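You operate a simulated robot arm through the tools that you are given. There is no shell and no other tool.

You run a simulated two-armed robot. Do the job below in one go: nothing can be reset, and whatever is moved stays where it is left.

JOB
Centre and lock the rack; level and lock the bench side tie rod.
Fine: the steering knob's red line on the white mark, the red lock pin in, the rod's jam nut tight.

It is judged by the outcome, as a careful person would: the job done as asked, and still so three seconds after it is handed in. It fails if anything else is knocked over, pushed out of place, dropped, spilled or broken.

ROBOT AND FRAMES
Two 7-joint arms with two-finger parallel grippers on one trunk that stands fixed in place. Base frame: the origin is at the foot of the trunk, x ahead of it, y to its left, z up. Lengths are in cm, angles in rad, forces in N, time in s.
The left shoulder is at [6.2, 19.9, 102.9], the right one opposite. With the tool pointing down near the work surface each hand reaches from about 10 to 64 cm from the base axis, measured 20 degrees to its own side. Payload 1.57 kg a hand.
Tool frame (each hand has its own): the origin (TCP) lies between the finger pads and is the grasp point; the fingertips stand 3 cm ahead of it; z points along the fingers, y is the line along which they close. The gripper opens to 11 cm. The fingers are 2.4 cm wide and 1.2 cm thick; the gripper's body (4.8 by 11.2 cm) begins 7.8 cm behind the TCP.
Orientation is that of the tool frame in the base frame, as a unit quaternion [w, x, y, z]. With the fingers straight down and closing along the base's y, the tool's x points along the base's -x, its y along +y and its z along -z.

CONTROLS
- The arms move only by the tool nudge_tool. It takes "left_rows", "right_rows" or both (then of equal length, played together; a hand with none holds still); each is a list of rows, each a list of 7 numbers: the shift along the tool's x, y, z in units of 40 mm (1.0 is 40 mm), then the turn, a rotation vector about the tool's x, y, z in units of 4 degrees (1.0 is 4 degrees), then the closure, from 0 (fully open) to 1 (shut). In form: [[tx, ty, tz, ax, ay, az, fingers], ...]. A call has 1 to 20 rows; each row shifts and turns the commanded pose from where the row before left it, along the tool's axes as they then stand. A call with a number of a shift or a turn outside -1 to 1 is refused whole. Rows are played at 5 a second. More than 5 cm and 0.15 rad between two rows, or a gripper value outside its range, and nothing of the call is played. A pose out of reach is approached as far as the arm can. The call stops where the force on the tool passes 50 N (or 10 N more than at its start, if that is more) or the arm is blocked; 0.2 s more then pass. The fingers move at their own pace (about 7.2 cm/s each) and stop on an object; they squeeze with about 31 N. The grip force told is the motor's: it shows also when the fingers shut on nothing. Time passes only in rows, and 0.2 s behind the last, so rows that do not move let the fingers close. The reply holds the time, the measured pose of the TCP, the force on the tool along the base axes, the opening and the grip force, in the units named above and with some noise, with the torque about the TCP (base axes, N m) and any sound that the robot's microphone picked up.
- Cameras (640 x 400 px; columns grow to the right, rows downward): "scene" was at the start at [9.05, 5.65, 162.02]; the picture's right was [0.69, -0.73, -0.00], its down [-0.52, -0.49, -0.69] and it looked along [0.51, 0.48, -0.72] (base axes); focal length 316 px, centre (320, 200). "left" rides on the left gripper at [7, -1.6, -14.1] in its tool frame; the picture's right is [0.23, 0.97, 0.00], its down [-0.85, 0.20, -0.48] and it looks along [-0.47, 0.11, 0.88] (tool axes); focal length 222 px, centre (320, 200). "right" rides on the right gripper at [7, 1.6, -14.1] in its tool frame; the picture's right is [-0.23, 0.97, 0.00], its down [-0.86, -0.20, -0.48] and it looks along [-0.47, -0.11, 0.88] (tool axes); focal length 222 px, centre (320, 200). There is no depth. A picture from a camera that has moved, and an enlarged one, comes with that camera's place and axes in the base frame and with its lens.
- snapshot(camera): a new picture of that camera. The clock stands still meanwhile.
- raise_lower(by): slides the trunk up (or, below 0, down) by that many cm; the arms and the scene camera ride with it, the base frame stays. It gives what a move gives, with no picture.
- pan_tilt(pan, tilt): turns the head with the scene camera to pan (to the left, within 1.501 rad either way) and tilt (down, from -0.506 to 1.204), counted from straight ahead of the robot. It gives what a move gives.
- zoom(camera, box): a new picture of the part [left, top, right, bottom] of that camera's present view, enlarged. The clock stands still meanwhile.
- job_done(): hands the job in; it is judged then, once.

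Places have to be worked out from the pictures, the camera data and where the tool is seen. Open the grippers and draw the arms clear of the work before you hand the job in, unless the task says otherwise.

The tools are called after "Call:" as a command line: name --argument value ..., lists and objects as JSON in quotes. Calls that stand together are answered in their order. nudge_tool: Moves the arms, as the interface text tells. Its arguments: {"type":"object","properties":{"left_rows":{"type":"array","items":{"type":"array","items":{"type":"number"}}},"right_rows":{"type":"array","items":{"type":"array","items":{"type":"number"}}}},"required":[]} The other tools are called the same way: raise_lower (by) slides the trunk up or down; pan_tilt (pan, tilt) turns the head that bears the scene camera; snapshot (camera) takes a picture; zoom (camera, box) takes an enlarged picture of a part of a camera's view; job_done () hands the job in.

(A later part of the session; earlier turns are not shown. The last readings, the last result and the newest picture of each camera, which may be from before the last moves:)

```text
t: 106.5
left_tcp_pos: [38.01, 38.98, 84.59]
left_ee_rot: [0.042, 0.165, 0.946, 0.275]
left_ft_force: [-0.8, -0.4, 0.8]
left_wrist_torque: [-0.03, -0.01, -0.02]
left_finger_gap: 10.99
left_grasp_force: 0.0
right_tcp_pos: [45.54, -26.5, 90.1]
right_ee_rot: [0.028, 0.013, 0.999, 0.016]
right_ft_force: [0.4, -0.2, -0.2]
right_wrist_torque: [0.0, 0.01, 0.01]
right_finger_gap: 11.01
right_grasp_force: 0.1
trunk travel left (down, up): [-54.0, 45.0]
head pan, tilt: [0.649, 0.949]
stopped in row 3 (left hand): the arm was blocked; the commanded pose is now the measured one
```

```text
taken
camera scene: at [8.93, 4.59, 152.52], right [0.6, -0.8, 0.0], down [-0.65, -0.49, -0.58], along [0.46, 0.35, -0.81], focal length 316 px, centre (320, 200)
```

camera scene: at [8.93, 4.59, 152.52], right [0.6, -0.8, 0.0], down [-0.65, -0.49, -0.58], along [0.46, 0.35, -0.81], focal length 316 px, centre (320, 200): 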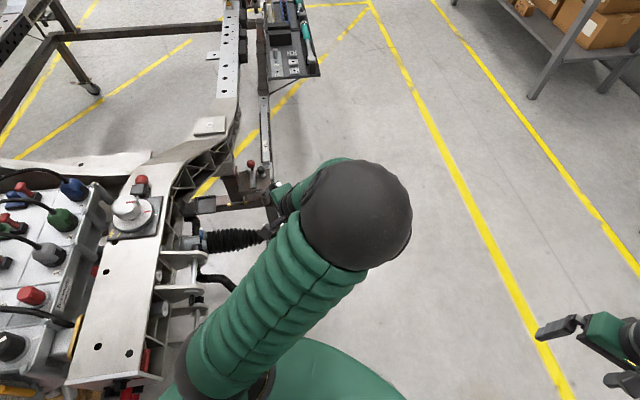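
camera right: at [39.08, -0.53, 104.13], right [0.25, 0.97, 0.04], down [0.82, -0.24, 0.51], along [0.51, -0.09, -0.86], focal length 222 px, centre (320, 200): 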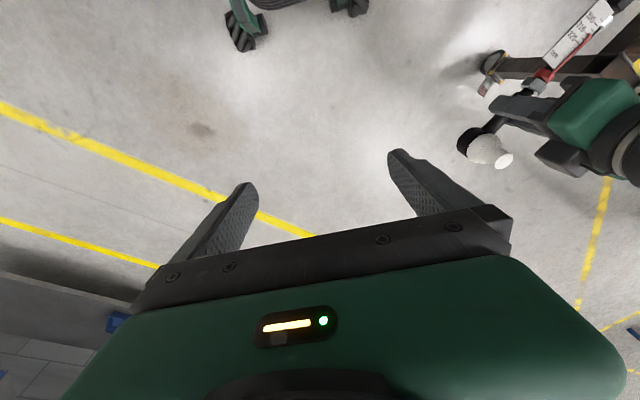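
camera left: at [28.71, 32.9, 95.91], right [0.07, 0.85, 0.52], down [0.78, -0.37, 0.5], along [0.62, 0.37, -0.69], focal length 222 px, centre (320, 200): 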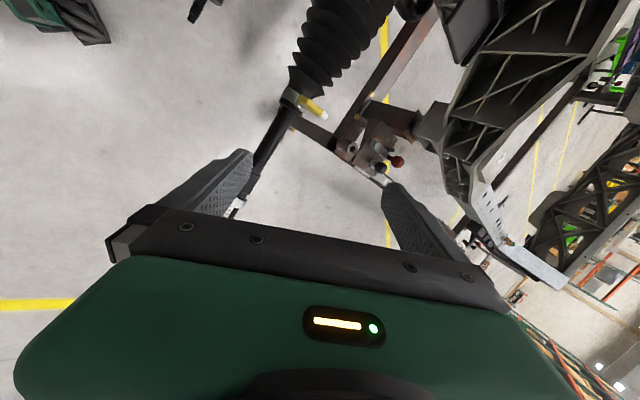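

The hand is actually already ~8 cm above the rod; the arm is near a joint limit with this tilt. I'll untilt it step by step while rising.

Call:
nudge_tool --left_rows '[[0, 0.27, -0.42, 0.5, 0, 0, 0.3], [0, 0.27, -0.42, 0.7, 0, 0, 0.3], [0, 0.2, -0.42, 0.8, 0, 0, 0.3], [0, 0.1, -0.42, 0.8, 0, 0, 0.3], [0, 0, -0.42, 0.8, 0, 0, 0.3], [0, 0, -0.3, 0.8, 0, 0, 0.3], [0, 0, 0, 0.8, 0, 0, 0.3], [0, 0, 0, 0.8, 0, 0, 0.3], [0, 0, 0, 0.8, 0, 0, 0.3], [0, 0, 0, 0.8, 0, 0, 0.3]]'

Call:
snapshot --camera "left"

Call:
snapshot --camera "scene"

```text
t: 108.7
left_tcp_pos: [37.99, 37.47, 94.72]
left_ee_rot: [-0.002, 0.173, 0.985, 0.017]
left_ft_force: [-0.9, 0.2, 0.2]
left_wrist_torque: [0.01, -0.01, 0.03]
left_finger_gap: 7.69
left_grasp_force: 0.0
right_tcp_pos: [45.56, -26.74, 89.84]
right_ee_rot: [0.028, 0.015, 0.999, 0.017]
right_ft_force: [-0.5, -0.8, 0.1]
right_wrist_torque: [0.0, -0.01, 0.0]
right_finger_gap: 11.02
right_grasp_force: 0.0
trunk travel left (down, up): [-54.0, 45.0]
head pan, tilt: [0.649, 0.949]
```

```text
taken
camera left: at [30.91, 37.83, 109.03], right [0.12, 0.99, 0.03], down [0.87, -0.12, 0.48], along [0.48, -0.03, -0.88], focal length 222 px, centre (320, 200)
```

left: 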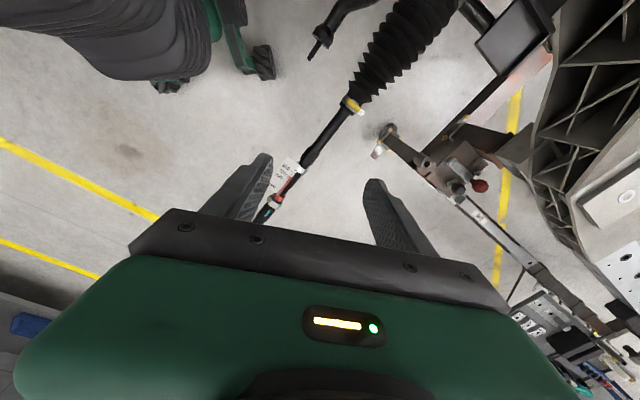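

```text
taken
camera scene: at [9.05, 4.36, 152.37], right [0.6, -0.8, 0.0], down [-0.65, -0.49, -0.58], along [0.46, 0.35, -0.81], focal length 316 px, centre (320, 200)
```

scene: 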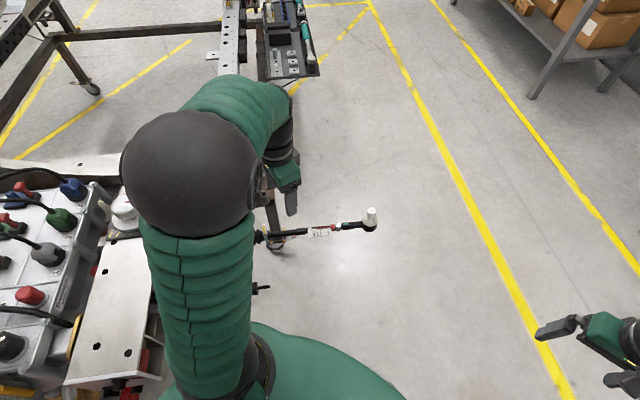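

Recovered to a normal posture. The head camera now sees the whole rod; zooming on it and on the nut.

Call:
zoom --camera "scene" --box '[250, 195, 390, 255]'

Call:
zoom --camera "scene" --box '[305, 205, 385, 245]'

Call:
zoom --camera "scene" --box '[325, 212, 365, 240]'

```text
4.57 times, centred on (320, 225) of scene
camera zoom: at [9.05, 4.36, 152.37], right [0.6, -0.8, 0.0], down [-0.65, -0.49, -0.58], along [0.46, 0.35, -0.81], focal length 1445 px, centre (320, 86)
```

zoom: 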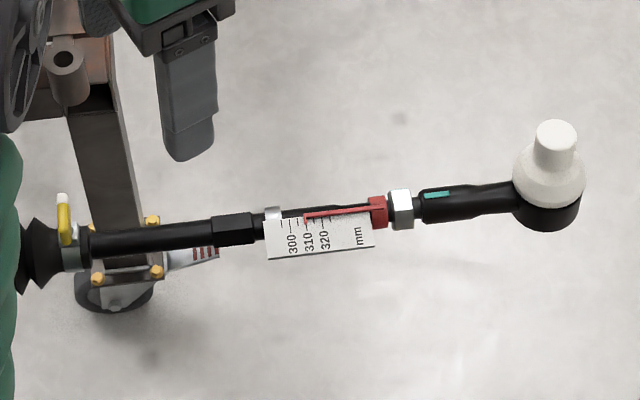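

```text
8.00 times, centred on (345, 225) of scene
camera zoom: at [9.05, 4.36, 152.37], right [0.6, -0.8, 0.0], down [-0.65, -0.49, -0.58], along [0.46, 0.35, -0.81], focal length 2529 px, centre (120, 0)
```

zoom: 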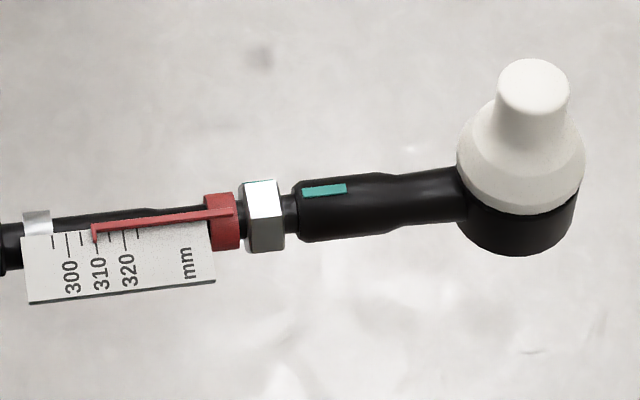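

```text
14.29 times, centred on (345, 226) of scene
camera zoom: at [9.05, 4.36, 152.37], right [0.6, -0.8, 0.0], down [-0.65, -0.49, -0.58], along [0.46, 0.35, -0.81], focal length 4517 px, centre (-37, -171)
```

zoom: 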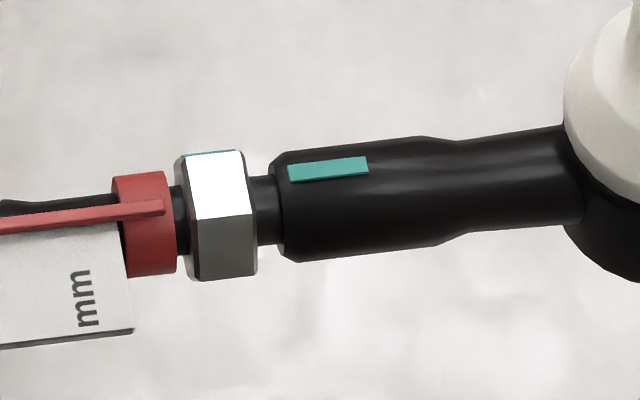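

Now I can see the nut's own teal stripe just coming over the top, and about 4 mm of gap still to close. I'll re-approach the nut with yaw -45°, keeping the hand's tilt in a comfortable range.

Call:
nudge_tool --left_rows '[[-0.875, -0.28, 0.1, 0, 0, 0, 0.5], [-0.875, -0.28, 0.1, 0, 0, 0, 0.5], [-0.875, -0.28, 0.1, 0, 0, 0, 0.5], [-0.875, -0.28, 0.1, 0, 0, 0, 0.5], [0, 0, 0, 0, 0, 0.9, 0.5], [0, 0, 0, 0, 0, 0.9, 0.5], [0, 0, 0, 0, 0, 0.9, 0.5], [0, 0, 0, 0, 0, 0.9, 0.5], [0, 0, 0, 0, 0, 0.9, 0.5], [0, 0, 0, 0, 0, 0.9, 0.5], [0, 0, 0, 0, 0, 0.85, 0.5]]'

Call:
snapshot --camera "left"

```text
t: 111.1
left_tcp_pos: [49.68, 28.51, 92.99]
left_ee_rot: [-0.006, 0.383, 0.924, 0.017]
left_ft_force: [-0.5, -0.3, -0.4]
left_wrist_torque: [0.02, 0.02, 0.03]
left_finger_gap: 5.48
left_grasp_force: 0.2
right_tcp_pos: [45.7, -26.85, 89.74]
right_ee_rot: [0.028, 0.014, 0.999, 0.016]
right_ft_force: [0.0, 0.0, -1.0]
right_wrist_torque: [0.01, 0.01, -0.01]
right_finger_gap: 11.01
right_grasp_force: 0.1
trunk travel left (down, up): [-54.0, 45.0]
head pan, tilt: [0.649, 0.949]
```

```text
taken
camera left: at [43.52, 31.77, 107.27], right [0.53, 0.85, 0.03], down [0.75, -0.48, 0.46], along [0.41, -0.22, -0.89], focal length 222 px, centre (320, 200)
```

left: 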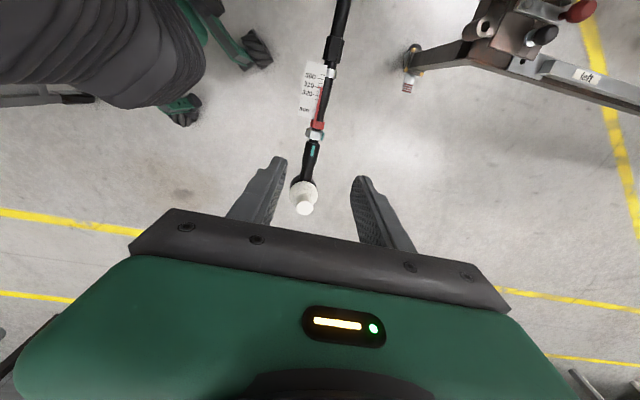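

Nearly aligned. Correct the small residual tilt and descend 15 cm.

Call:
nudge_tool --left_rows '[[0, 0, 0, 0.4, -0.35, 0, 0.5], [0, 0, 0.94, 0, 0, 0, 0.5], [0, 0, 0.94, 0, 0, 0, 0.5], [0, 0, 0.94, 0, 0, 0, 0.5], [0, 0, 0.94, 0, 0, 0, 0.5]]'

Call:
zoom --camera "left" --box '[240, 60, 400, 240]'

```text
t: 112.3
left_tcp_pos: [49.57, 28.5, 77.83]
left_ee_rot: [0.001, 0.381, 0.924, -0.002]
left_ft_force: [-0.4, -0.4, 0.0]
left_wrist_torque: [-0.01, 0.01, 0.01]
left_finger_gap: 5.5
left_grasp_force: 0.0
right_tcp_pos: [45.65, -26.68, 89.81]
right_ee_rot: [0.028, 0.015, 0.999, 0.017]
right_ft_force: [-0.4, 0.4, 0.1]
right_wrist_torque: [-0.01, 0.04, 0.0]
right_finger_gap: 11.02
right_grasp_force: 0.1
trunk travel left (down, up): [-54.0, 45.0]
head pan, tilt: [0.649, 0.949]
```

```text
2.22 times, centred on (320, 150) of left
camera zoom: at [43.57, 32.28, 92.11], right [0.53, 0.85, 0.0], down [0.75, -0.46, 0.48], along [0.41, -0.25, -0.88], focal length 494 px, centre (320, 311)
```

zoom: 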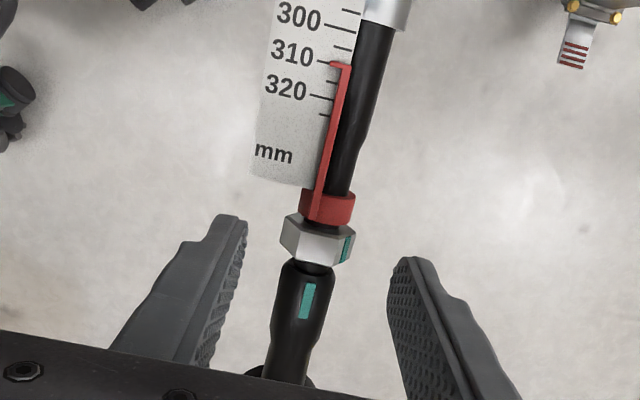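

Aligned over the nut; its teal stripe is now visible on the right side, needing to come round to match the rod end's stripe. Descending, then tilting -24° to match the flats.

Call:
nudge_tool --left_rows '[[0, 0, 0.55, 0, 0, 0, 0.5], [0, 0, 0.57, 0, 0, 0, 0.5], [0, 0, 0, 0.8, 0, 0, 0.5], [0, 0, 0, 0.8, 0, 0, 0.5], [0, 0, 0, 0.8, 0, 0, 0.55], [0, 0, 0, 0.8, 0, 0, 0.6], [0, 0, 0, 0.8, 0, 0, 0.6], [0, 0, 0, 0.8, 0, 0, 0.6], [0, 0, 0, 0.8, 0, 0, 0.6], [0, 0, 0, 0.6, 0, 0, 0.6]]'

Call:
zoom --camera "left" --box '[240, 60, 400, 240]'

Call:
snapshot --camera "scene"

```text
t: 114.5
left_tcp_pos: [49.66, 28.61, 73.37]
left_ee_rot: [-0.083, 0.373, 0.902, -0.2]
left_ft_force: [0.2, -0.7, 0.9]
left_wrist_torque: [0.01, 0.0, -0.02]
left_finger_gap: 4.41
left_grasp_force: 0.0
right_tcp_pos: [45.61, -26.77, 89.85]
right_ee_rot: [0.028, 0.013, 0.999, 0.017]
right_ft_force: [-0.1, -0.5, 0.3]
right_wrist_torque: [-0.02, 0.02, 0.0]
right_finger_gap: 10.99
right_grasp_force: 0.0
trunk travel left (down, up): [-54.0, 45.0]
head pan, tilt: [0.649, 0.949]
```

```text
2.22 times, centred on (320, 150) of left
camera zoom: at [47.84, 36.64, 86.95], right [0.46, 0.79, -0.41], down [0.88, -0.33, 0.35], along [0.14, -0.52, -0.84], focal length 494 px, centre (320, 311)
```

zoom: 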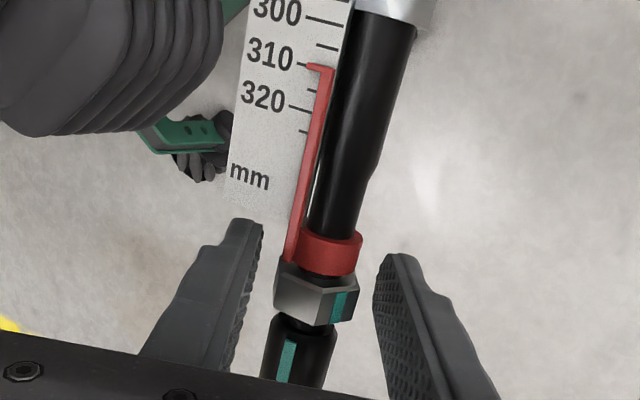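

```text
taken
camera scene: at [9.13, 4.39, 152.36], right [0.6, -0.8, 0.0], down [-0.65, -0.49, -0.58], along [0.46, 0.35, -0.81], focal length 316 px, centre (320, 200)
```

scene: 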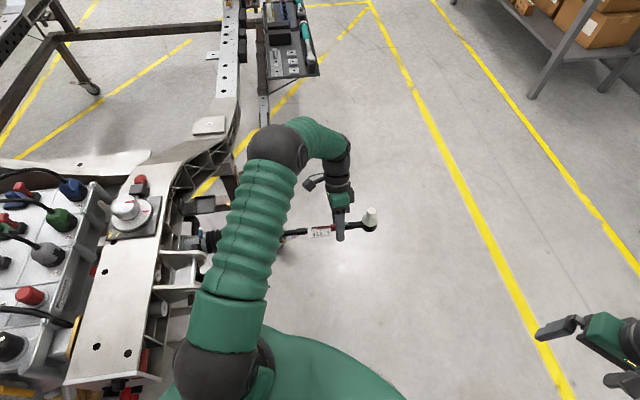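

The flats now face the pads. Grip and turn 44°.

Call:
nudge_tool --left_rows '[[0, 0, 0, 0, 0, 0, 0.85], [0, 0, 0, 0, 0, 0, 1], [0, 0, 0, -0.6, 0, 0, 1], [0, 0, 0, -0.9, 0, 0, 1], [0, 0, 0, -0.9, 0, 0, 1], [0, 0, 0, -0.9, 0, 0, 1], [0, 0, 0, -0.9, 0, 0, 1], [0, 0, 0, -0.9, 0, 0, 1], [0, 0, 0, -0.9, 0, 0, 1], [0, 0, 0, -0.9, 0, 0, 1], [0, 0, 0, -0.9, 0, 0, 1], [0, 0, 0, -0.9, 0, 0, 1], [0, 0, 0, -0.9, 0, 0, 1], [0, 0, 0, -0.9, 0, 0, 1]]'

Call:
zoom --camera "left" --box '[240, 60, 400, 240]'

```text
t: 117.5
left_tcp_pos: [49.42, 28.42, 73.43]
left_ee_rot: [0.057, 0.377, 0.914, 0.138]
left_ft_force: [-11.1, -8.9, -4.8]
left_wrist_torque: [0.3, 0.3, 0.06]
left_finger_gap: 2.51
left_grasp_force: 35.9
right_tcp_pos: [45.52, -26.91, 89.81]
right_ee_rot: [0.028, 0.015, 0.999, 0.019]
right_ft_force: [-0.1, 0.4, 0.6]
right_wrist_torque: [-0.03, 0.0, -0.03]
right_finger_gap: 10.99
right_grasp_force: 0.0
trunk travel left (down, up): [-54.0, 45.0]
head pan, tilt: [0.649, 0.949]
```

```text
2.22 times, centred on (320, 150) of left
camera zoom: at [40.53, 29.22, 86.57], right [0.5, 0.82, 0.29], down [0.64, -0.57, 0.51], along [0.59, -0.07, -0.81], focal length 494 px, centre (320, 311)
```

zoom: 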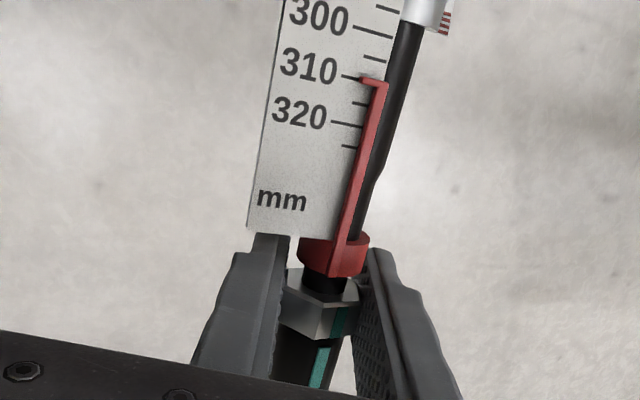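

The nut has advanced clearly and its stripe is almost in line with the rod end's stripe. Opening and swinging back 60° to regrip.

Call:
nudge_tool --left_rows '[[0, 0, 0, 0, 0, 0, 0.6], [0, 0, 0, 0, 0, 0, 0.6], [0, 0, 0, 0.85, 0, 0, 0.6], [0, 0, 0, 0.85, 0, 0, 0.6], [0, 0, 0, 0.85, 0, 0, 0.6], [0, 0, 0, 0.85, 0, 0, 0.6], [0, 0, 0, 0.85, 0, 0, 0.6], [0, 0, 0, 0.85, 0, 0, 0.6], [0, 0, 0, 0.85, 0, 0, 0.6], [0, 0, 0, 0.85, 0, 0, 0.6], [0, 0, 0, 0.85, 0, 0, 0.6], [0, 0, 0, 0.85, 0, 0, 0.6], [0, 0, 0, 0.85, 0, 0, 0.6], [0, 0, 0, 0.85, 0, 0, 0.6], [0, 0, 0, 0.85, 0, 0, 0.6], [0, 0, 0, 0.85, 0, 0, 0.6], [0, 0, 0, 0.85, 0, 0, 0.6], [0, 0, 0, 0.85, 0, 0, 0.6], [0, 0, 0, 0.85, 0, 0, 0.6]]'

Call:
zoom --camera "left" --box '[240, 60, 400, 240]'

Call:
zoom --camera "scene" --box '[270, 195, 400, 255]'

```text
t: 121.5
left_tcp_pos: [49.54, 28.57, 73.29]
left_ee_rot: [-0.133, 0.358, 0.866, -0.322]
left_ft_force: [1.0, 0.2, 0.2]
left_wrist_torque: [0.02, 0.02, 0.02]
left_finger_gap: 4.41
left_grasp_force: 0.0
right_tcp_pos: [45.65, -26.66, 89.83]
right_ee_rot: [0.028, 0.014, 0.999, 0.017]
right_ft_force: [-0.1, -0.8, -0.1]
right_wrist_torque: [-0.01, 0.01, -0.01]
right_finger_gap: 10.99
right_grasp_force: 0.0
trunk travel left (down, up): [-54.0, 45.0]
head pan, tilt: [0.649, 0.949]
```

```text
2.22 times, centred on (320, 150) of left
camera zoom: at [50.35, 39.17, 85.22], right [0.36, 0.68, -0.64], down [0.93, -0.27, 0.23], along [-0.02, -0.68, -0.73], focal length 494 px, centre (320, 311)
```

zoom: 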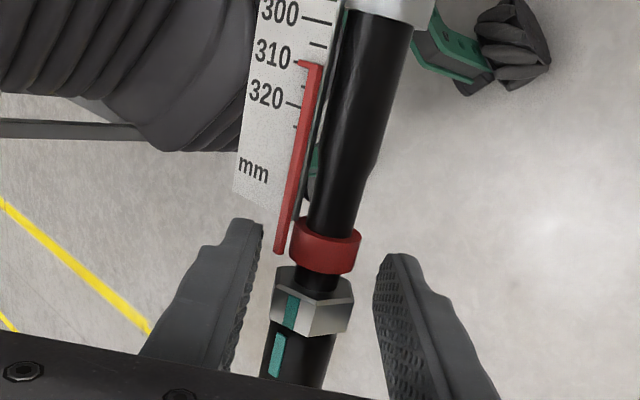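

```text
4.92 times, centred on (335, 225) of scene
camera zoom: at [9.16, 4.41, 152.36], right [0.6, -0.8, 0.0], down [-0.65, -0.49, -0.58], along [0.46, 0.35, -0.81], focal length 1557 px, centre (246, 77)
```

zoom: 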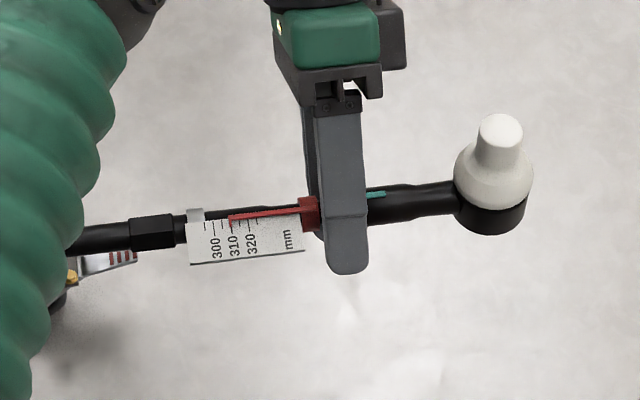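

The nut now sits close to the rod end with the stripes nearly in line. Gripping again and turning on until it tightens.

Call:
nudge_tool --left_rows '[[0, 0, 0, 0, 0, 0, 0.85], [0, 0, 0, 0, 0, 0, 1], [0, 0, 0, 0, 0, 0, 1], [0, 0, 0, -0.6, 0, 0, 1], [0, 0, 0, -0.6, 0, 0, 1], [0, 0, 0, -0.6, 0, 0, 1], [0, 0, 0, -0.6, 0, 0, 1]]'

Call:
zoom --camera "left" --box '[240, 60, 400, 240]'

```text
t: 123.1
left_tcp_pos: [49.36, 28.3, 73.47]
left_ee_rot: [-0.102, 0.368, 0.891, -0.247]
left_ft_force: [-10.6, -6.2, 0.6]
left_wrist_torque: [0.43, 0.48, -0.43]
left_finger_gap: 2.5
left_grasp_force: 36.6
right_tcp_pos: [45.52, -26.87, 89.87]
right_ee_rot: [0.029, 0.014, 0.999, 0.018]
right_ft_force: [0.1, -0.5, -0.2]
right_wrist_torque: [0.0, 0.02, -0.01]
right_finger_gap: 11.01
right_grasp_force: 0.0
trunk travel left (down, up): [-54.0, 45.0]
head pan, tilt: [0.649, 0.949]
```

```text
2.22 times, centred on (320, 150) of left
camera zoom: at [48.74, 37.5, 86.47], right [0.43, 0.75, -0.5], down [0.9, -0.31, 0.31], along [0.07, -0.58, -0.81], focal length 494 px, centre (320, 311)
```

zoom: 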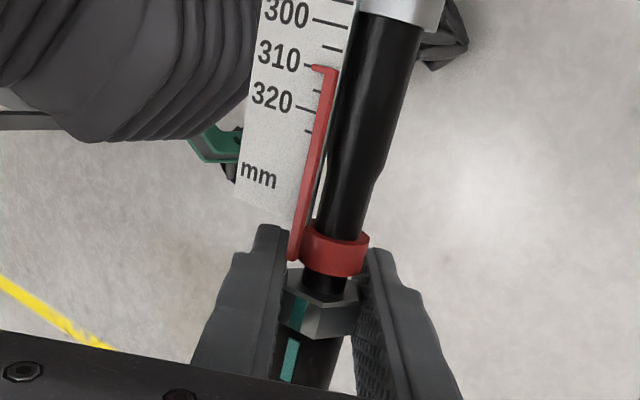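

Still turning freely, stripes nearly aligned. Continue in small steps watching the torque.

Call:
nudge_tool --left_rows '[[0, 0, 0, -0.6, 0, 0, 1], [0, 0, 0, -0.6, 0, 0, 1], [0, 0, 0, -0.6, 0, 0, 1], [0, 0, 0, -0.6, 0, 0, 1]]'

Call:
zoom --camera "left" --box '[280, 140, 380, 240]'

```text
t: 124.1
left_tcp_pos: [49.46, 28.46, 73.43]
left_ee_rot: [-0.071, 0.375, 0.908, -0.172]
left_ft_force: [-7.1, -5.2, 6.9]
left_wrist_torque: [-0.29, 0.85, -0.15]
left_finger_gap: 2.66
left_grasp_force: 37.4
right_tcp_pos: [45.58, -26.98, 89.78]
right_ee_rot: [0.029, 0.013, 0.999, 0.018]
right_ft_force: [-0.3, 0.6, 0.1]
right_wrist_torque: [-0.02, -0.04, 0.03]
right_finger_gap: 11.03
right_grasp_force: 0.0
trunk travel left (down, up): [-54.0, 45.0]
head pan, tilt: [0.649, 0.949]
```

```text
4.00 times, centred on (330, 190) of left
camera zoom: at [47.17, 35.94, 87.35], right [0.48, 0.8, -0.36], down [0.86, -0.35, 0.37], along [0.18, -0.48, -0.86], focal length 888 px, centre (280, 240)
```

zoom: 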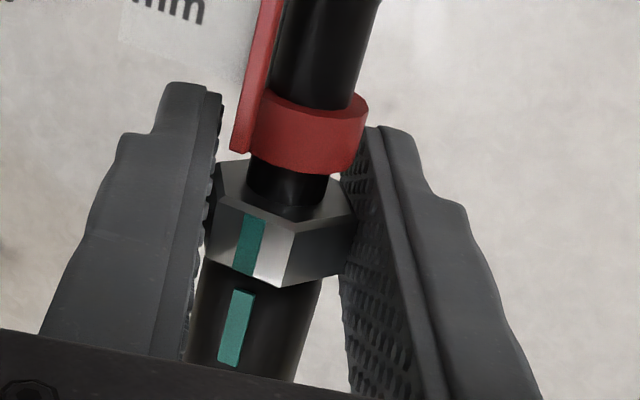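

The fingers began to slip over the hex (gap 2.50→2.66, ~0.8 N·m resisting): the nut is seated against the rod end. I'll open, realign to the flats, and give it one more firm tightening pull.

Call:
nudge_tool --left_rows '[[0, 0, 0, 0, 0, 0, 0.6], [0, 0, 0, 0, 0, 0, 0.6], [0, 0, 0, 0.6, 0, 0, 0.6], [0, 0, 0, 0.6, 0, 0, 0.6], [0, 0, 0, 0.6, 0, 0, 0.6]]'

Call:
zoom --camera "left" --box '[280, 140, 380, 240]'

Call:
zoom --camera "scene" --box '[270, 195, 400, 255]'

```text
t: 125.3
left_tcp_pos: [49.51, 28.6, 73.43]
left_ee_rot: [-0.095, 0.37, 0.895, -0.23]
left_ft_force: [0.4, -0.4, 0.2]
left_wrist_torque: [-0.02, 0.0, -0.03]
left_finger_gap: 4.39
left_grasp_force: 0.1
right_tcp_pos: [45.6, -26.88, 89.88]
right_ee_rot: [0.028, 0.014, 0.999, 0.017]
right_ft_force: [0.2, -0.3, -0.2]
right_wrist_torque: [0.01, -0.02, 0.02]
right_finger_gap: 11.01
right_grasp_force: 0.1
trunk travel left (down, up): [-54.0, 45.0]
head pan, tilt: [0.649, 0.949]
```

```text
4.00 times, centred on (330, 190) of left
camera zoom: at [48.46, 37.29, 86.64], right [0.44, 0.76, -0.47], down [0.89, -0.32, 0.32], along [0.1, -0.56, -0.82], focal length 888 px, centre (280, 240)
```

zoom: 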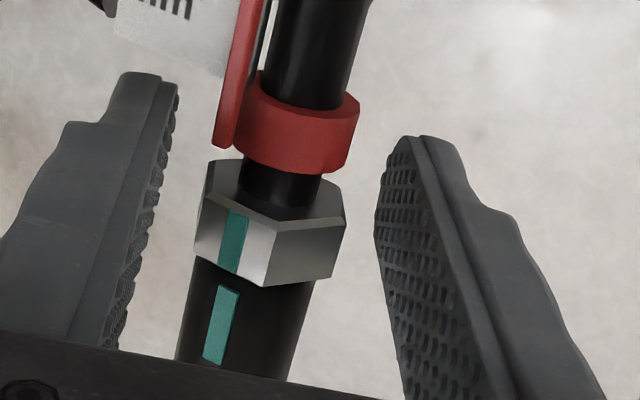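

```text
4.92 times, centred on (335, 225) of scene
camera zoom: at [9.13, 4.39, 152.36], right [0.6, -0.8, 0.0], down [-0.65, -0.49, -0.58], along [0.46, 0.35, -0.81], focal length 1557 px, centre (246, 77)
```

zoom: 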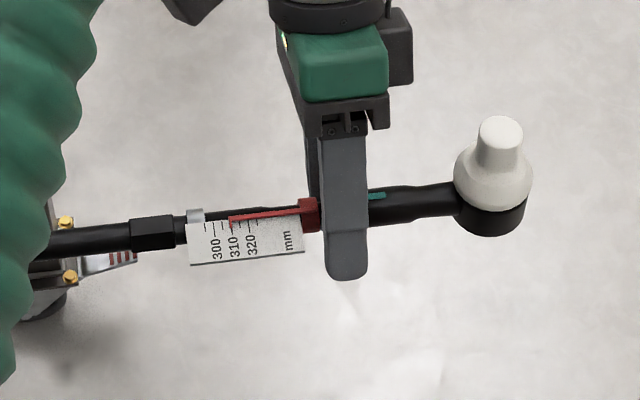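

The nut is flush with the rod end and the stripes line up. One more firm pull to make sure it is tight.

Call:
nudge_tool --left_rows '[[0, 0, 0, 0, 0, 0, 0.85], [0, 0, 0, 0, 0, 0, 1], [0, 0, 0, 0, 0, 0, 1], [0, 0, 0, -0.5, 0, 0, 1], [0, 0, 0, -0.5, 0, 0, 1], [0, 0, 0, -0.5, 0, 0, 1], [0, 0, 0, -0.5, 0, 0, 1]]'

Call:
zoom --camera "left" --box '[280, 140, 380, 240]'

```text
t: 126.9
left_tcp_pos: [49.47, 28.54, 73.43]
left_ee_rot: [-0.069, 0.375, 0.91, -0.166]
left_ft_force: [-5.5, -3.2, 0.6]
left_wrist_torque: [-0.52, 0.66, -0.04]
left_finger_gap: 2.64
left_grasp_force: 36.8
right_tcp_pos: [45.43, -26.9, 89.83]
right_ee_rot: [0.028, 0.014, 0.999, 0.017]
right_ft_force: [0.7, 0.9, -0.3]
right_wrist_torque: [0.0, 0.0, 0.01]
right_finger_gap: 11.0
right_grasp_force: 0.1
trunk travel left (down, up): [-54.0, 45.0]
head pan, tilt: [0.649, 0.949]
```

```text
4.00 times, centred on (330, 190) of left
camera zoom: at [47.04, 35.82, 87.3], right [0.48, 0.81, -0.34], down [0.86, -0.35, 0.38], along [0.18, -0.48, -0.86], focal length 888 px, centre (280, 240)
```

zoom: 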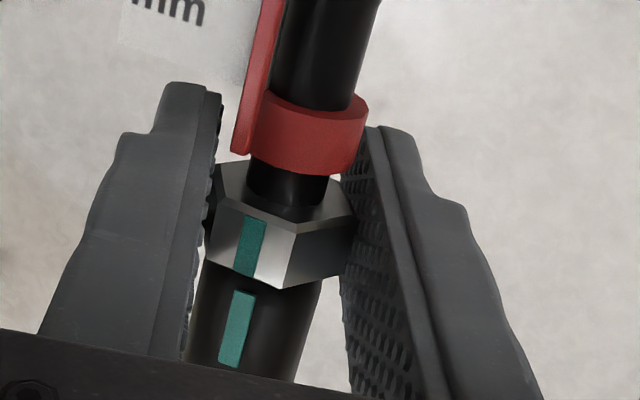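

Same end position with 0.84 N·m resisting: the nut is hard up against the rod end. Opening and withdrawing to check the stripes and the rod's level.

Call:
nudge_tool --left_rows '[[0, 0, 0, 0, 0, 0, 0.6], [0, 0, 0, 0, 0, 0, 0.55], [0, 0, -0.8, 0, 0, 0, 0.5], [0, 0, -0.9, 0, 0, 0, 0.5], [0, 0, -0.9, -0.8, 0, 0, 0.5], [0, 0, -0.5, -0.8, 0, 0, 0.5], [0, 0, 0, -0.8, 0, 0, 0.5], [0, 0, 0, -0.8, 0, 0, 0.5], [0, 0, 0, -0.8, 0, 0, 0.5], [0, 0, 0, -0.8, 0, 0, 0.5], [0, 0, 0, -0.4, 0, 0, 0.5]]'

Call:
zoom --camera "left" --box '[240, 60, 400, 240]'

Call:
zoom --camera "scene" --box '[250, 195, 390, 255]'

Call:
zoom --camera "scene" --box '[325, 212, 365, 240]'

```text
t: 129.3
left_tcp_pos: [52.59, 31.6, 84.93]
left_ee_rot: [0.0, 0.383, 0.924, 0.001]
left_ft_force: [0.3, 1.1, 0.1]
left_wrist_torque: [0.03, -0.01, 0.02]
left_finger_gap: 5.48
left_grasp_force: 0.1
right_tcp_pos: [45.64, -26.73, 89.81]
right_ee_rot: [0.028, 0.015, 0.999, 0.016]
right_ft_force: [1.0, 0.4, 0.3]
right_wrist_torque: [0.0, 0.05, 0.04]
right_finger_gap: 11.0
right_grasp_force: 0.1
trunk travel left (down, up): [-54.0, 45.0]
head pan, tilt: [0.649, 0.949]
```

```text
2.22 times, centred on (320, 150) of left
camera zoom: at [46.47, 35.26, 99.24], right [0.53, 0.85, 0.0], down [0.75, -0.46, 0.48], along [0.41, -0.25, -0.88], focal length 494 px, centre (320, 311)
```

zoom: 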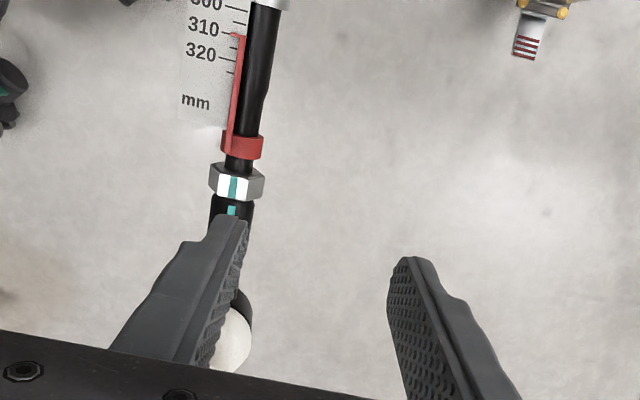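

```text
4.57 times, centred on (320, 225) of scene
camera zoom: at [9.06, 4.31, 152.37], right [0.6, -0.8, 0.0], down [-0.65, -0.49, -0.58], along [0.46, 0.35, -0.81], focal length 1445 px, centre (320, 86)
```

zoom: 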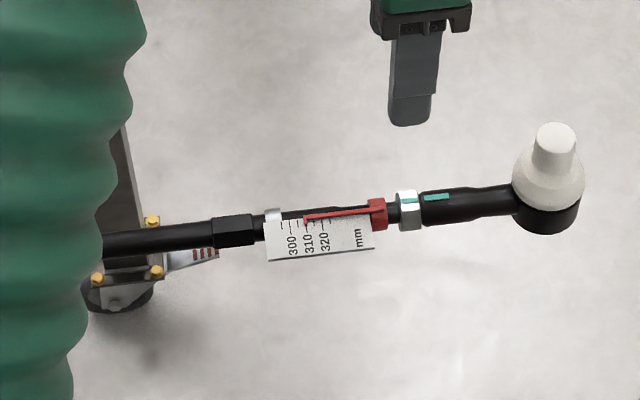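

```text
14.29 times, centred on (345, 226) of scene
camera zoom: at [9.06, 4.31, 152.37], right [0.6, -0.8, 0.0], down [-0.65, -0.49, -0.58], along [0.46, 0.35, -0.81], focal length 4517 px, centre (-37, -171)
```

zoom: 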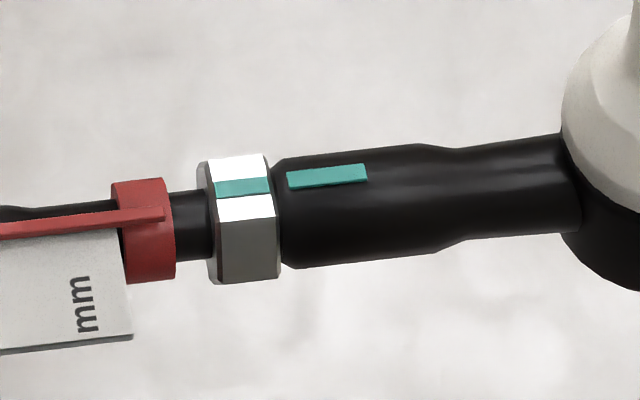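

The nut's teal stripe now lines up with the rod end's and the faces are flush — jam nut tight; the pointer still reads 310. Next, measure the rod's level accurately: I'll put the left camera centrally above the rod to get its azimuth.

Call:
nudge_tool --left_rows '[[0, -0.53, -0.5, 0, 0, 0, 0.5], [0, -0.53, -0.5, 0, 0, 0, 0.5], [0, 0, -0.7, 0, 0, 0, 0.5], [0, 0, -0.7, 0, 0, 0, 0.5]]'

Call:
zoom --camera "left" --box '[270, 20, 370, 220]'

Call:
zoom --camera "scene" --box '[250, 195, 390, 255]'

```text
t: 130.3
left_tcp_pos: [49.44, 28.57, 94.65]
left_ee_rot: [0.001, 0.382, 0.924, 0.001]
left_ft_force: [-0.1, 0.3, 0.3]
left_wrist_torque: [0.04, 0.0, 0.01]
left_finger_gap: 5.51
left_grasp_force: 0.0
right_tcp_pos: [45.59, -26.78, 89.83]
right_ee_rot: [0.03, 0.014, 0.999, 0.017]
right_ft_force: [0.3, 0.5, -0.2]
right_wrist_torque: [0.0, 0.03, -0.01]
right_finger_gap: 11.01
right_grasp_force: 0.0
trunk travel left (down, up): [-54.0, 45.0]
head pan, tilt: [0.649, 0.949]
```

```text
2.00 times, centred on (320, 120) of left
camera zoom: at [43.42, 32.3, 108.9], right [0.53, 0.85, 0.0], down [0.75, -0.46, 0.48], along [0.41, -0.25, -0.88], focal length 444 px, centre (320, 360)
```

zoom: 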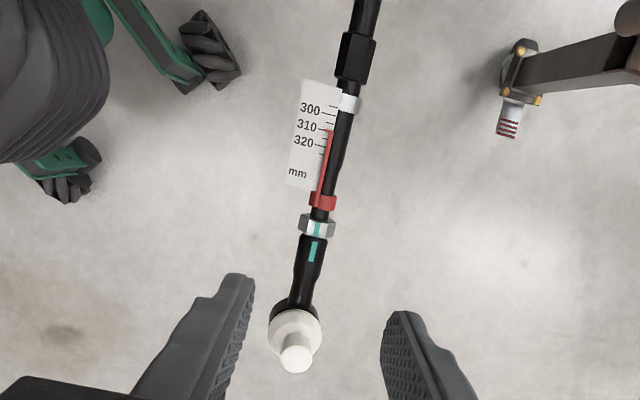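

```text
4.57 times, centred on (320, 225) of scene
camera zoom: at [8.93, 4.3, 152.37], right [0.6, -0.8, 0.0], down [-0.65, -0.49, -0.58], along [0.46, 0.35, -0.81], focal length 1445 px, centre (320, 86)
```

zoom: 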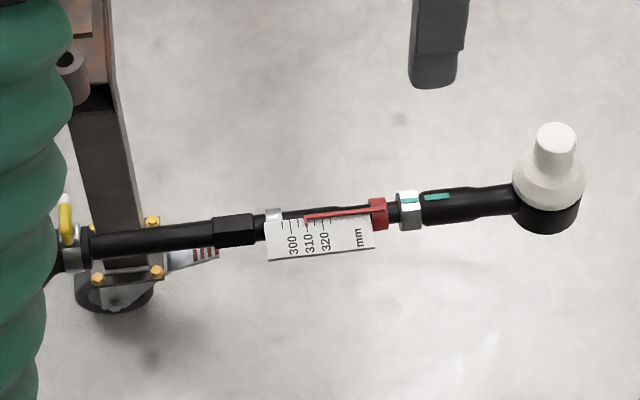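

Triangulation: hex [41.7, 36.0, 73.7], nut [49.7, 28.2, 73.4] — within ~1.5° of level. I'll zoom further for a finer check using the stud's uprightness and rod line.

Call:
zoom --camera "scene" --box '[345, 205, 395, 250]'

Call:
zoom --camera "scene" --box '[262, 220, 312, 255]'

Call:
zoom --camera "left" --box '[300, 20, 350, 80]'

Call:
zoom --camera "left" --box '[290, 120, 340, 220]'

```text
8.89 times, centred on (370, 228) of scene
camera zoom: at [8.93, 4.3, 152.37], right [0.6, -0.8, 0.0], down [-0.65, -0.49, -0.58], along [0.46, 0.35, -0.81], focal length 2810 px, centre (-124, -44)
```

zoom: 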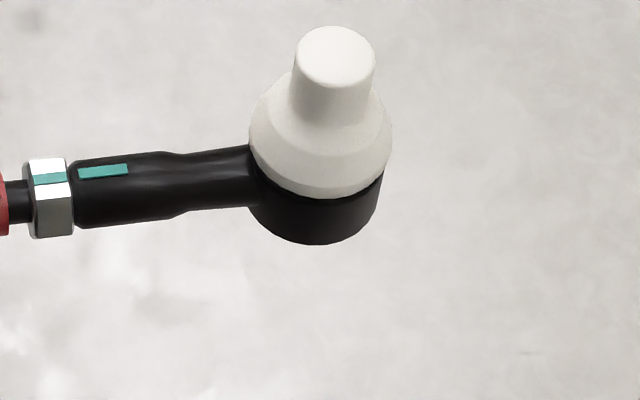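

```text
11.43 times, centred on (287, 238) of scene
camera zoom: at [8.93, 4.3, 152.37], right [0.6, -0.8, 0.0], down [-0.65, -0.49, -0.58], along [0.46, 0.35, -0.81], focal length 3614 px, centre (697, -229)
```

zoom: 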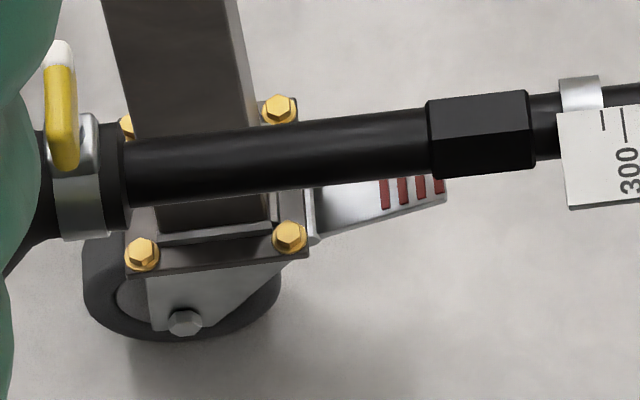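

```text
6.67 times, centred on (325, 50) of left
camera zoom: at [43.42, 32.3, 108.9], right [0.53, 0.85, 0.0], down [0.75, -0.46, 0.48], along [0.41, -0.25, -0.88], focal length 1481 px, centre (287, 1200)
```

zoom: 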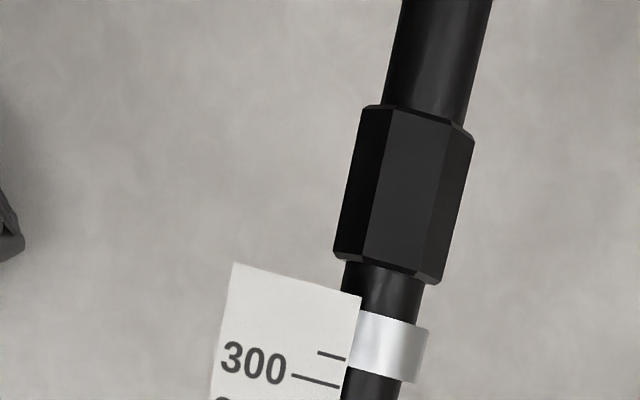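

```text
4.00 times, centred on (315, 170) of left
camera zoom: at [43.42, 32.3, 108.9], right [0.53, 0.85, 0.0], down [0.75, -0.46, 0.48], along [0.41, -0.25, -0.88], focal length 888 px, centre (340, 320)
```

zoom: 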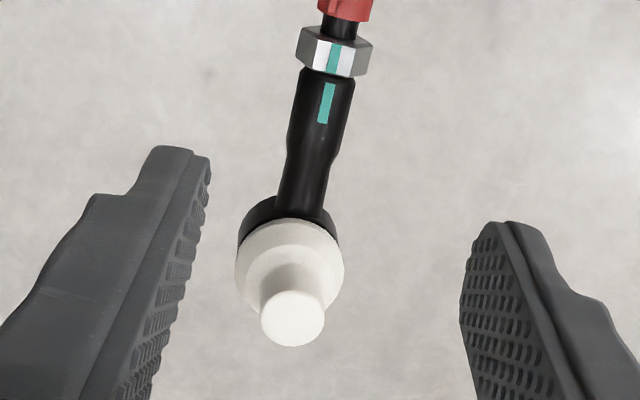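

Fitting the rod line: z = 73.65, 73.66, 73.59, 73.4 from inner tube to shank — level within about 0.6°. I'll zoom the ball end in the left camera to check that the stud hasn't rolled.

Call:
zoom --camera "left" --box '[290, 160, 340, 215]'

Call:
snapshot --camera "right"

```text
7.27 times, centred on (315, 188) of left
camera zoom: at [43.42, 32.3, 108.9], right [0.53, 0.85, 0.0], down [0.75, -0.46, 0.48], along [0.41, -0.25, -0.88], focal length 1615 px, centre (356, 291)
```

zoom: 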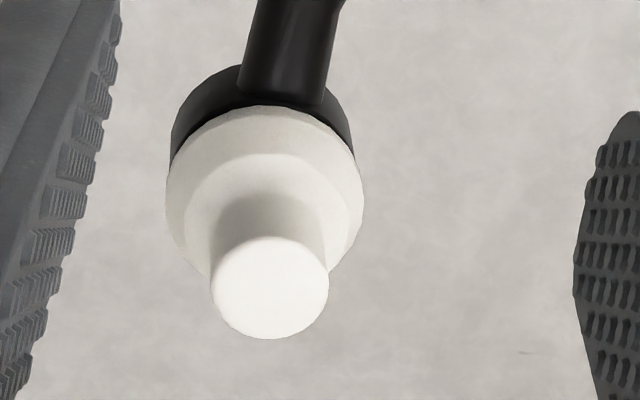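

```text
taken
camera right: at [37.71, -25.41, 103.58], right [0.25, 0.97, 0.05], down [0.82, -0.24, 0.52], along [0.51, -0.09, -0.85], focal length 222 px, centre (320, 200)
```

right: 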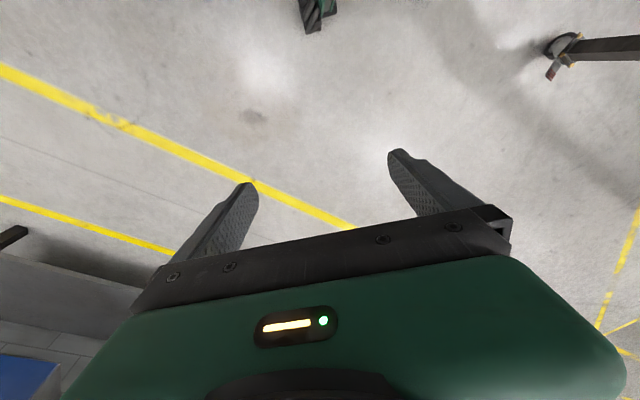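

The rod is level to within a degree (the stud leans a few degrees sideways, but the rod axis is horizontal). Now I'll raise the left hand clear of the rod with the gripper open.

Call:
nudge_tool --left_rows '[[0, 0, -0.9, 0, 0, 0, 0], [0, 0, -0.9, 0, 0, 0, 0], [0, 0, -0.9, 0, 0, 0, 0], [0, 0, -0.9, 0, 0, 0, 0]]'

Call:
snapshot --camera "left"

Call:
snapshot --camera "scene"

```text
t: 131.3
left_tcp_pos: [49.49, 28.33, 109.23]
left_ee_rot: [0.001, 0.381, 0.924, 0.0]
left_ft_force: [0.5, -0.4, -1.0]
left_wrist_torque: [0.02, -0.03, -0.01]
left_finger_gap: 11.0
left_grasp_force: 0.0
right_tcp_pos: [45.48, -26.84, 89.91]
right_ee_rot: [0.028, 0.015, 0.999, 0.017]
right_ft_force: [0.2, 0.0, -0.7]
right_wrist_torque: [0.0, 0.0, 0.03]
right_finger_gap: 10.98
right_grasp_force: 0.0
trunk travel left (down, up): [-54.0, 45.0]
head pan, tilt: [0.649, 0.949]
```

```text
taken
camera left: at [43.42, 32.17, 123.34], right [0.53, 0.85, 0.0], down [0.75, -0.46, 0.48], along [0.41, -0.25, -0.88], focal length 222 px, centre (320, 200)
```

left: 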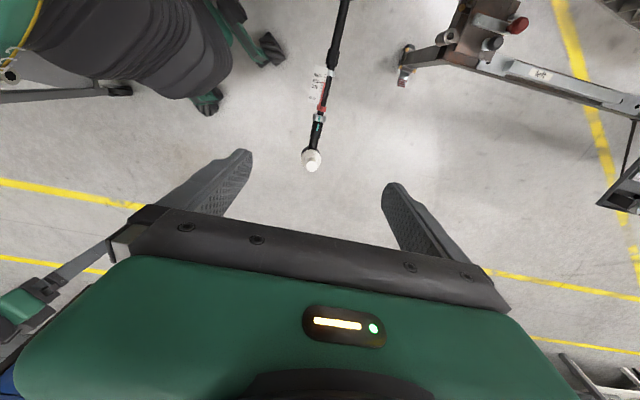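

```text
taken
camera scene: at [8.96, 4.27, 152.37], right [0.6, -0.8, 0.0], down [-0.65, -0.49, -0.58], along [0.46, 0.35, -0.81], focal length 316 px, centre (320, 200)
```

scene: 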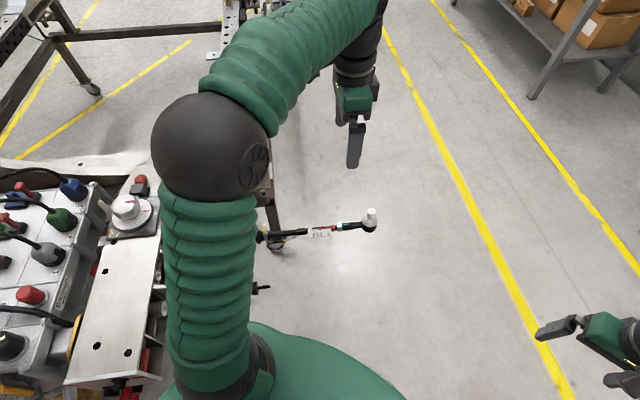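

Left hand is clear above. Final check of knob, mark and pin from the head camera, and rod/nut once more.

Call:
zoom --camera "scene" --box '[95, 165, 175, 245]'

Call:
zoom --camera "scene" --box '[245, 200, 395, 255]'

```text
5.00 times, centred on (135, 205) of scene
camera zoom: at [8.96, 4.27, 152.37], right [0.6, -0.8, 0.0], down [-0.65, -0.49, -0.58], along [0.46, 0.35, -0.81], focal length 1581 px, centre (1245, 175)
```

zoom: 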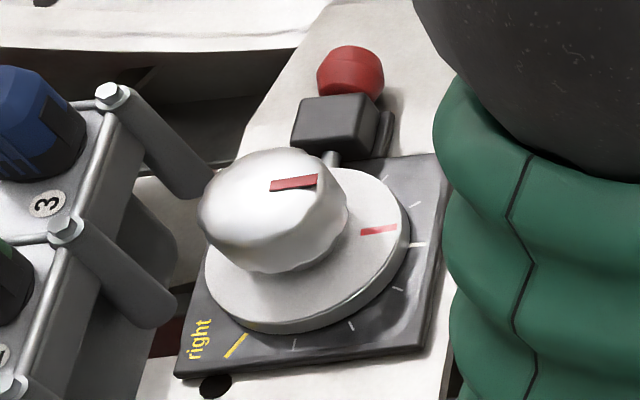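

```text
4.27 times, centred on (320, 228) of scene
camera zoom: at [8.96, 4.27, 152.37], right [0.6, -0.8, 0.0], down [-0.65, -0.49, -0.58], along [0.46, 0.35, -0.81], focal length 1349 px, centre (320, 83)
```

zoom: 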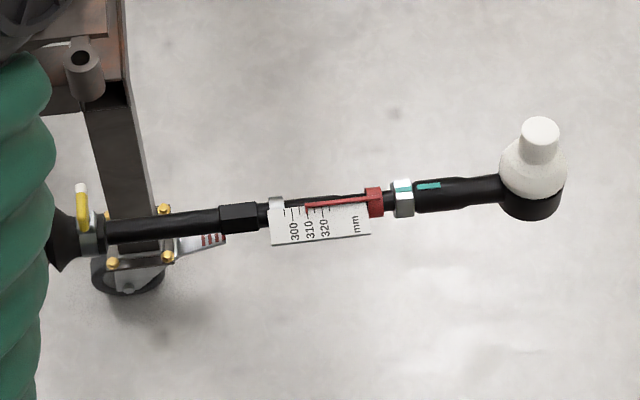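

The oblique view suggests parallax, so I'll verify the knob's mark again from straight above with the left camera.

Call:
nudge_tool --left_rows '[[0.95, 0.046, -0.1, 0, 0, 0, 0], [0.95, 0.046, -0.1, 0, 0, 0, 0], [0.95, 0.046, -0.1, 0, 0, 0, 0], [0.95, 0.046, -0.1, 0, 0, 0, 0], [0.95, 0.046, -0.1, 0, 0, 0, 0], [0.95, 0.046, 0, 0, 0, 0, 0], [0.95, 0.046, 0, 0, 0, 0, 0], [0.95, 0.046, 0, 0, 0, 0, 0], [0.95, 0.046, 0, 0, 0, 0, 0], [0.92, 0.046, 0, 0, 0, 0, 0]]'

Call:
snapshot --camera "left"

```text
t: 133.5
left_tcp_pos: [23.74, 56.76, 110.92]
left_ee_rot: [0.001, 0.382, 0.924, 0.0]
left_ft_force: [0.1, -0.7, 0.6]
left_wrist_torque: [0.02, 0.01, 0.01]
left_finger_gap: 11.02
left_grasp_force: 0.0
right_tcp_pos: [45.58, -26.65, 89.8]
right_ee_rot: [0.029, 0.014, 0.999, 0.016]
right_ft_force: [-0.3, -0.1, -0.4]
right_wrist_torque: [0.02, 0.0, -0.01]
right_finger_gap: 11.01
right_grasp_force: 0.0
trunk travel left (down, up): [-54.0, 45.0]
head pan, tilt: [0.649, 0.949]
```

```text
taken
camera left: at [17.69, 60.59, 125.18], right [0.53, 0.85, 0.0], down [0.75, -0.46, 0.48], along [0.41, -0.25, -0.88], focal length 222 px, centre (320, 200)
```

left: 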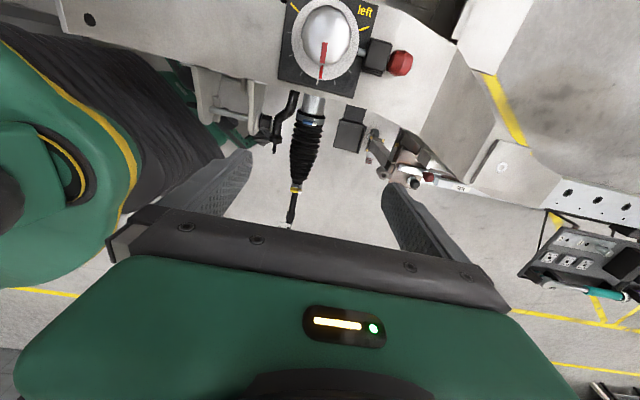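

Call:
zoom --camera "left" --box '[300, 55, 345, 95]'

Call:
zoom --camera "left" --box '[270, 0, 420, 110]'

```text
10.00 times, centred on (322, 75) of left
camera zoom: at [17.69, 60.59, 125.18], right [0.53, 0.85, 0.0], down [0.75, -0.46, 0.48], along [0.41, -0.25, -0.88], focal length 2221 px, centre (295, 1450)
```

zoom: 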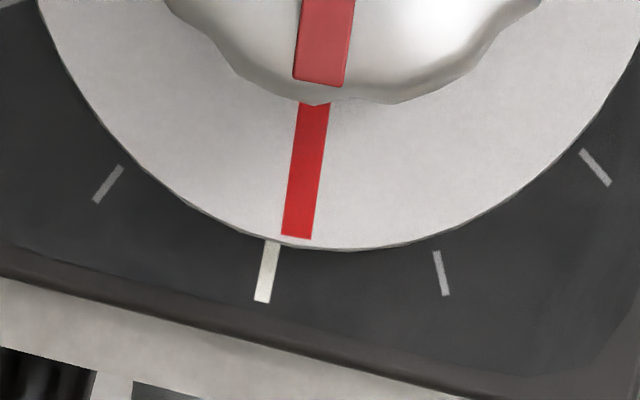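

```text
3.64 times, centred on (345, 55) of left
camera zoom: at [17.69, 60.59, 125.18], right [0.53, 0.85, 0.0], down [0.75, -0.46, 0.48], along [0.41, -0.25, -0.88], focal length 808 px, centre (229, 727)
```

zoom: 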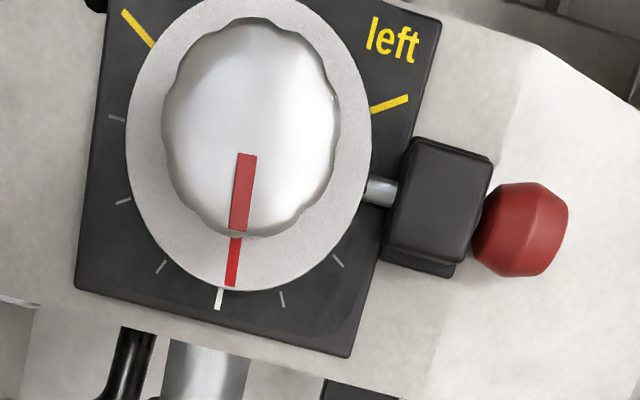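

From straight above the red line is now ~4° past the white mark: handling the rod nudged it within the pin's play. I'll re-grip the knob and bring it back.

Call:
nudge_tool --left_rows '[[0.917, -0.147, 0, 0, 0, 0, 0.36], [0.917, -0.147, 0, 0, 0, 0, 0.36], [0.917, -0.147, 0, 0, 0, 0, 0.36], [0, 0, 0.9, 0, 0, 0, 0.36], [0, 0, 0.9, 0, 0, 0, 0.36], [0, 0, 0.9, 0, 0, 0, 0.36]]'

Call:
zoom --camera "left" --box '[200, 60, 450, 240]'

```text
t: 134.9
left_tcp_pos: [14.97, 63.01, 100.02]
left_ee_rot: [0.001, 0.382, 0.924, 0.0]
left_ft_force: [0.3, 1.2, 0.3]
left_wrist_torque: [0.02, 0.0, 0.0]
left_finger_gap: 7.07
left_grasp_force: 0.1
right_tcp_pos: [45.64, -26.58, 89.91]
right_ee_rot: [0.028, 0.015, 0.999, 0.016]
right_ft_force: [-1.1, -0.7, 0.3]
right_wrist_torque: [-0.02, -0.02, 0.0]
right_finger_gap: 11.0
right_grasp_force: 0.1
trunk travel left (down, up): [-54.0, 45.0]
head pan, tilt: [0.649, 0.949]
```

```text
2.22 times, centred on (325, 150) of left
camera zoom: at [8.92, 67.0, 114.31], right [0.53, 0.85, 0.0], down [0.75, -0.46, 0.48], along [0.41, -0.25, -0.88], focal length 494 px, centre (309, 311)
```

zoom: 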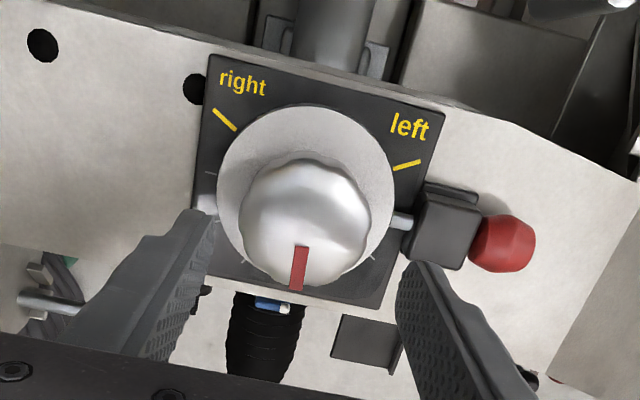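

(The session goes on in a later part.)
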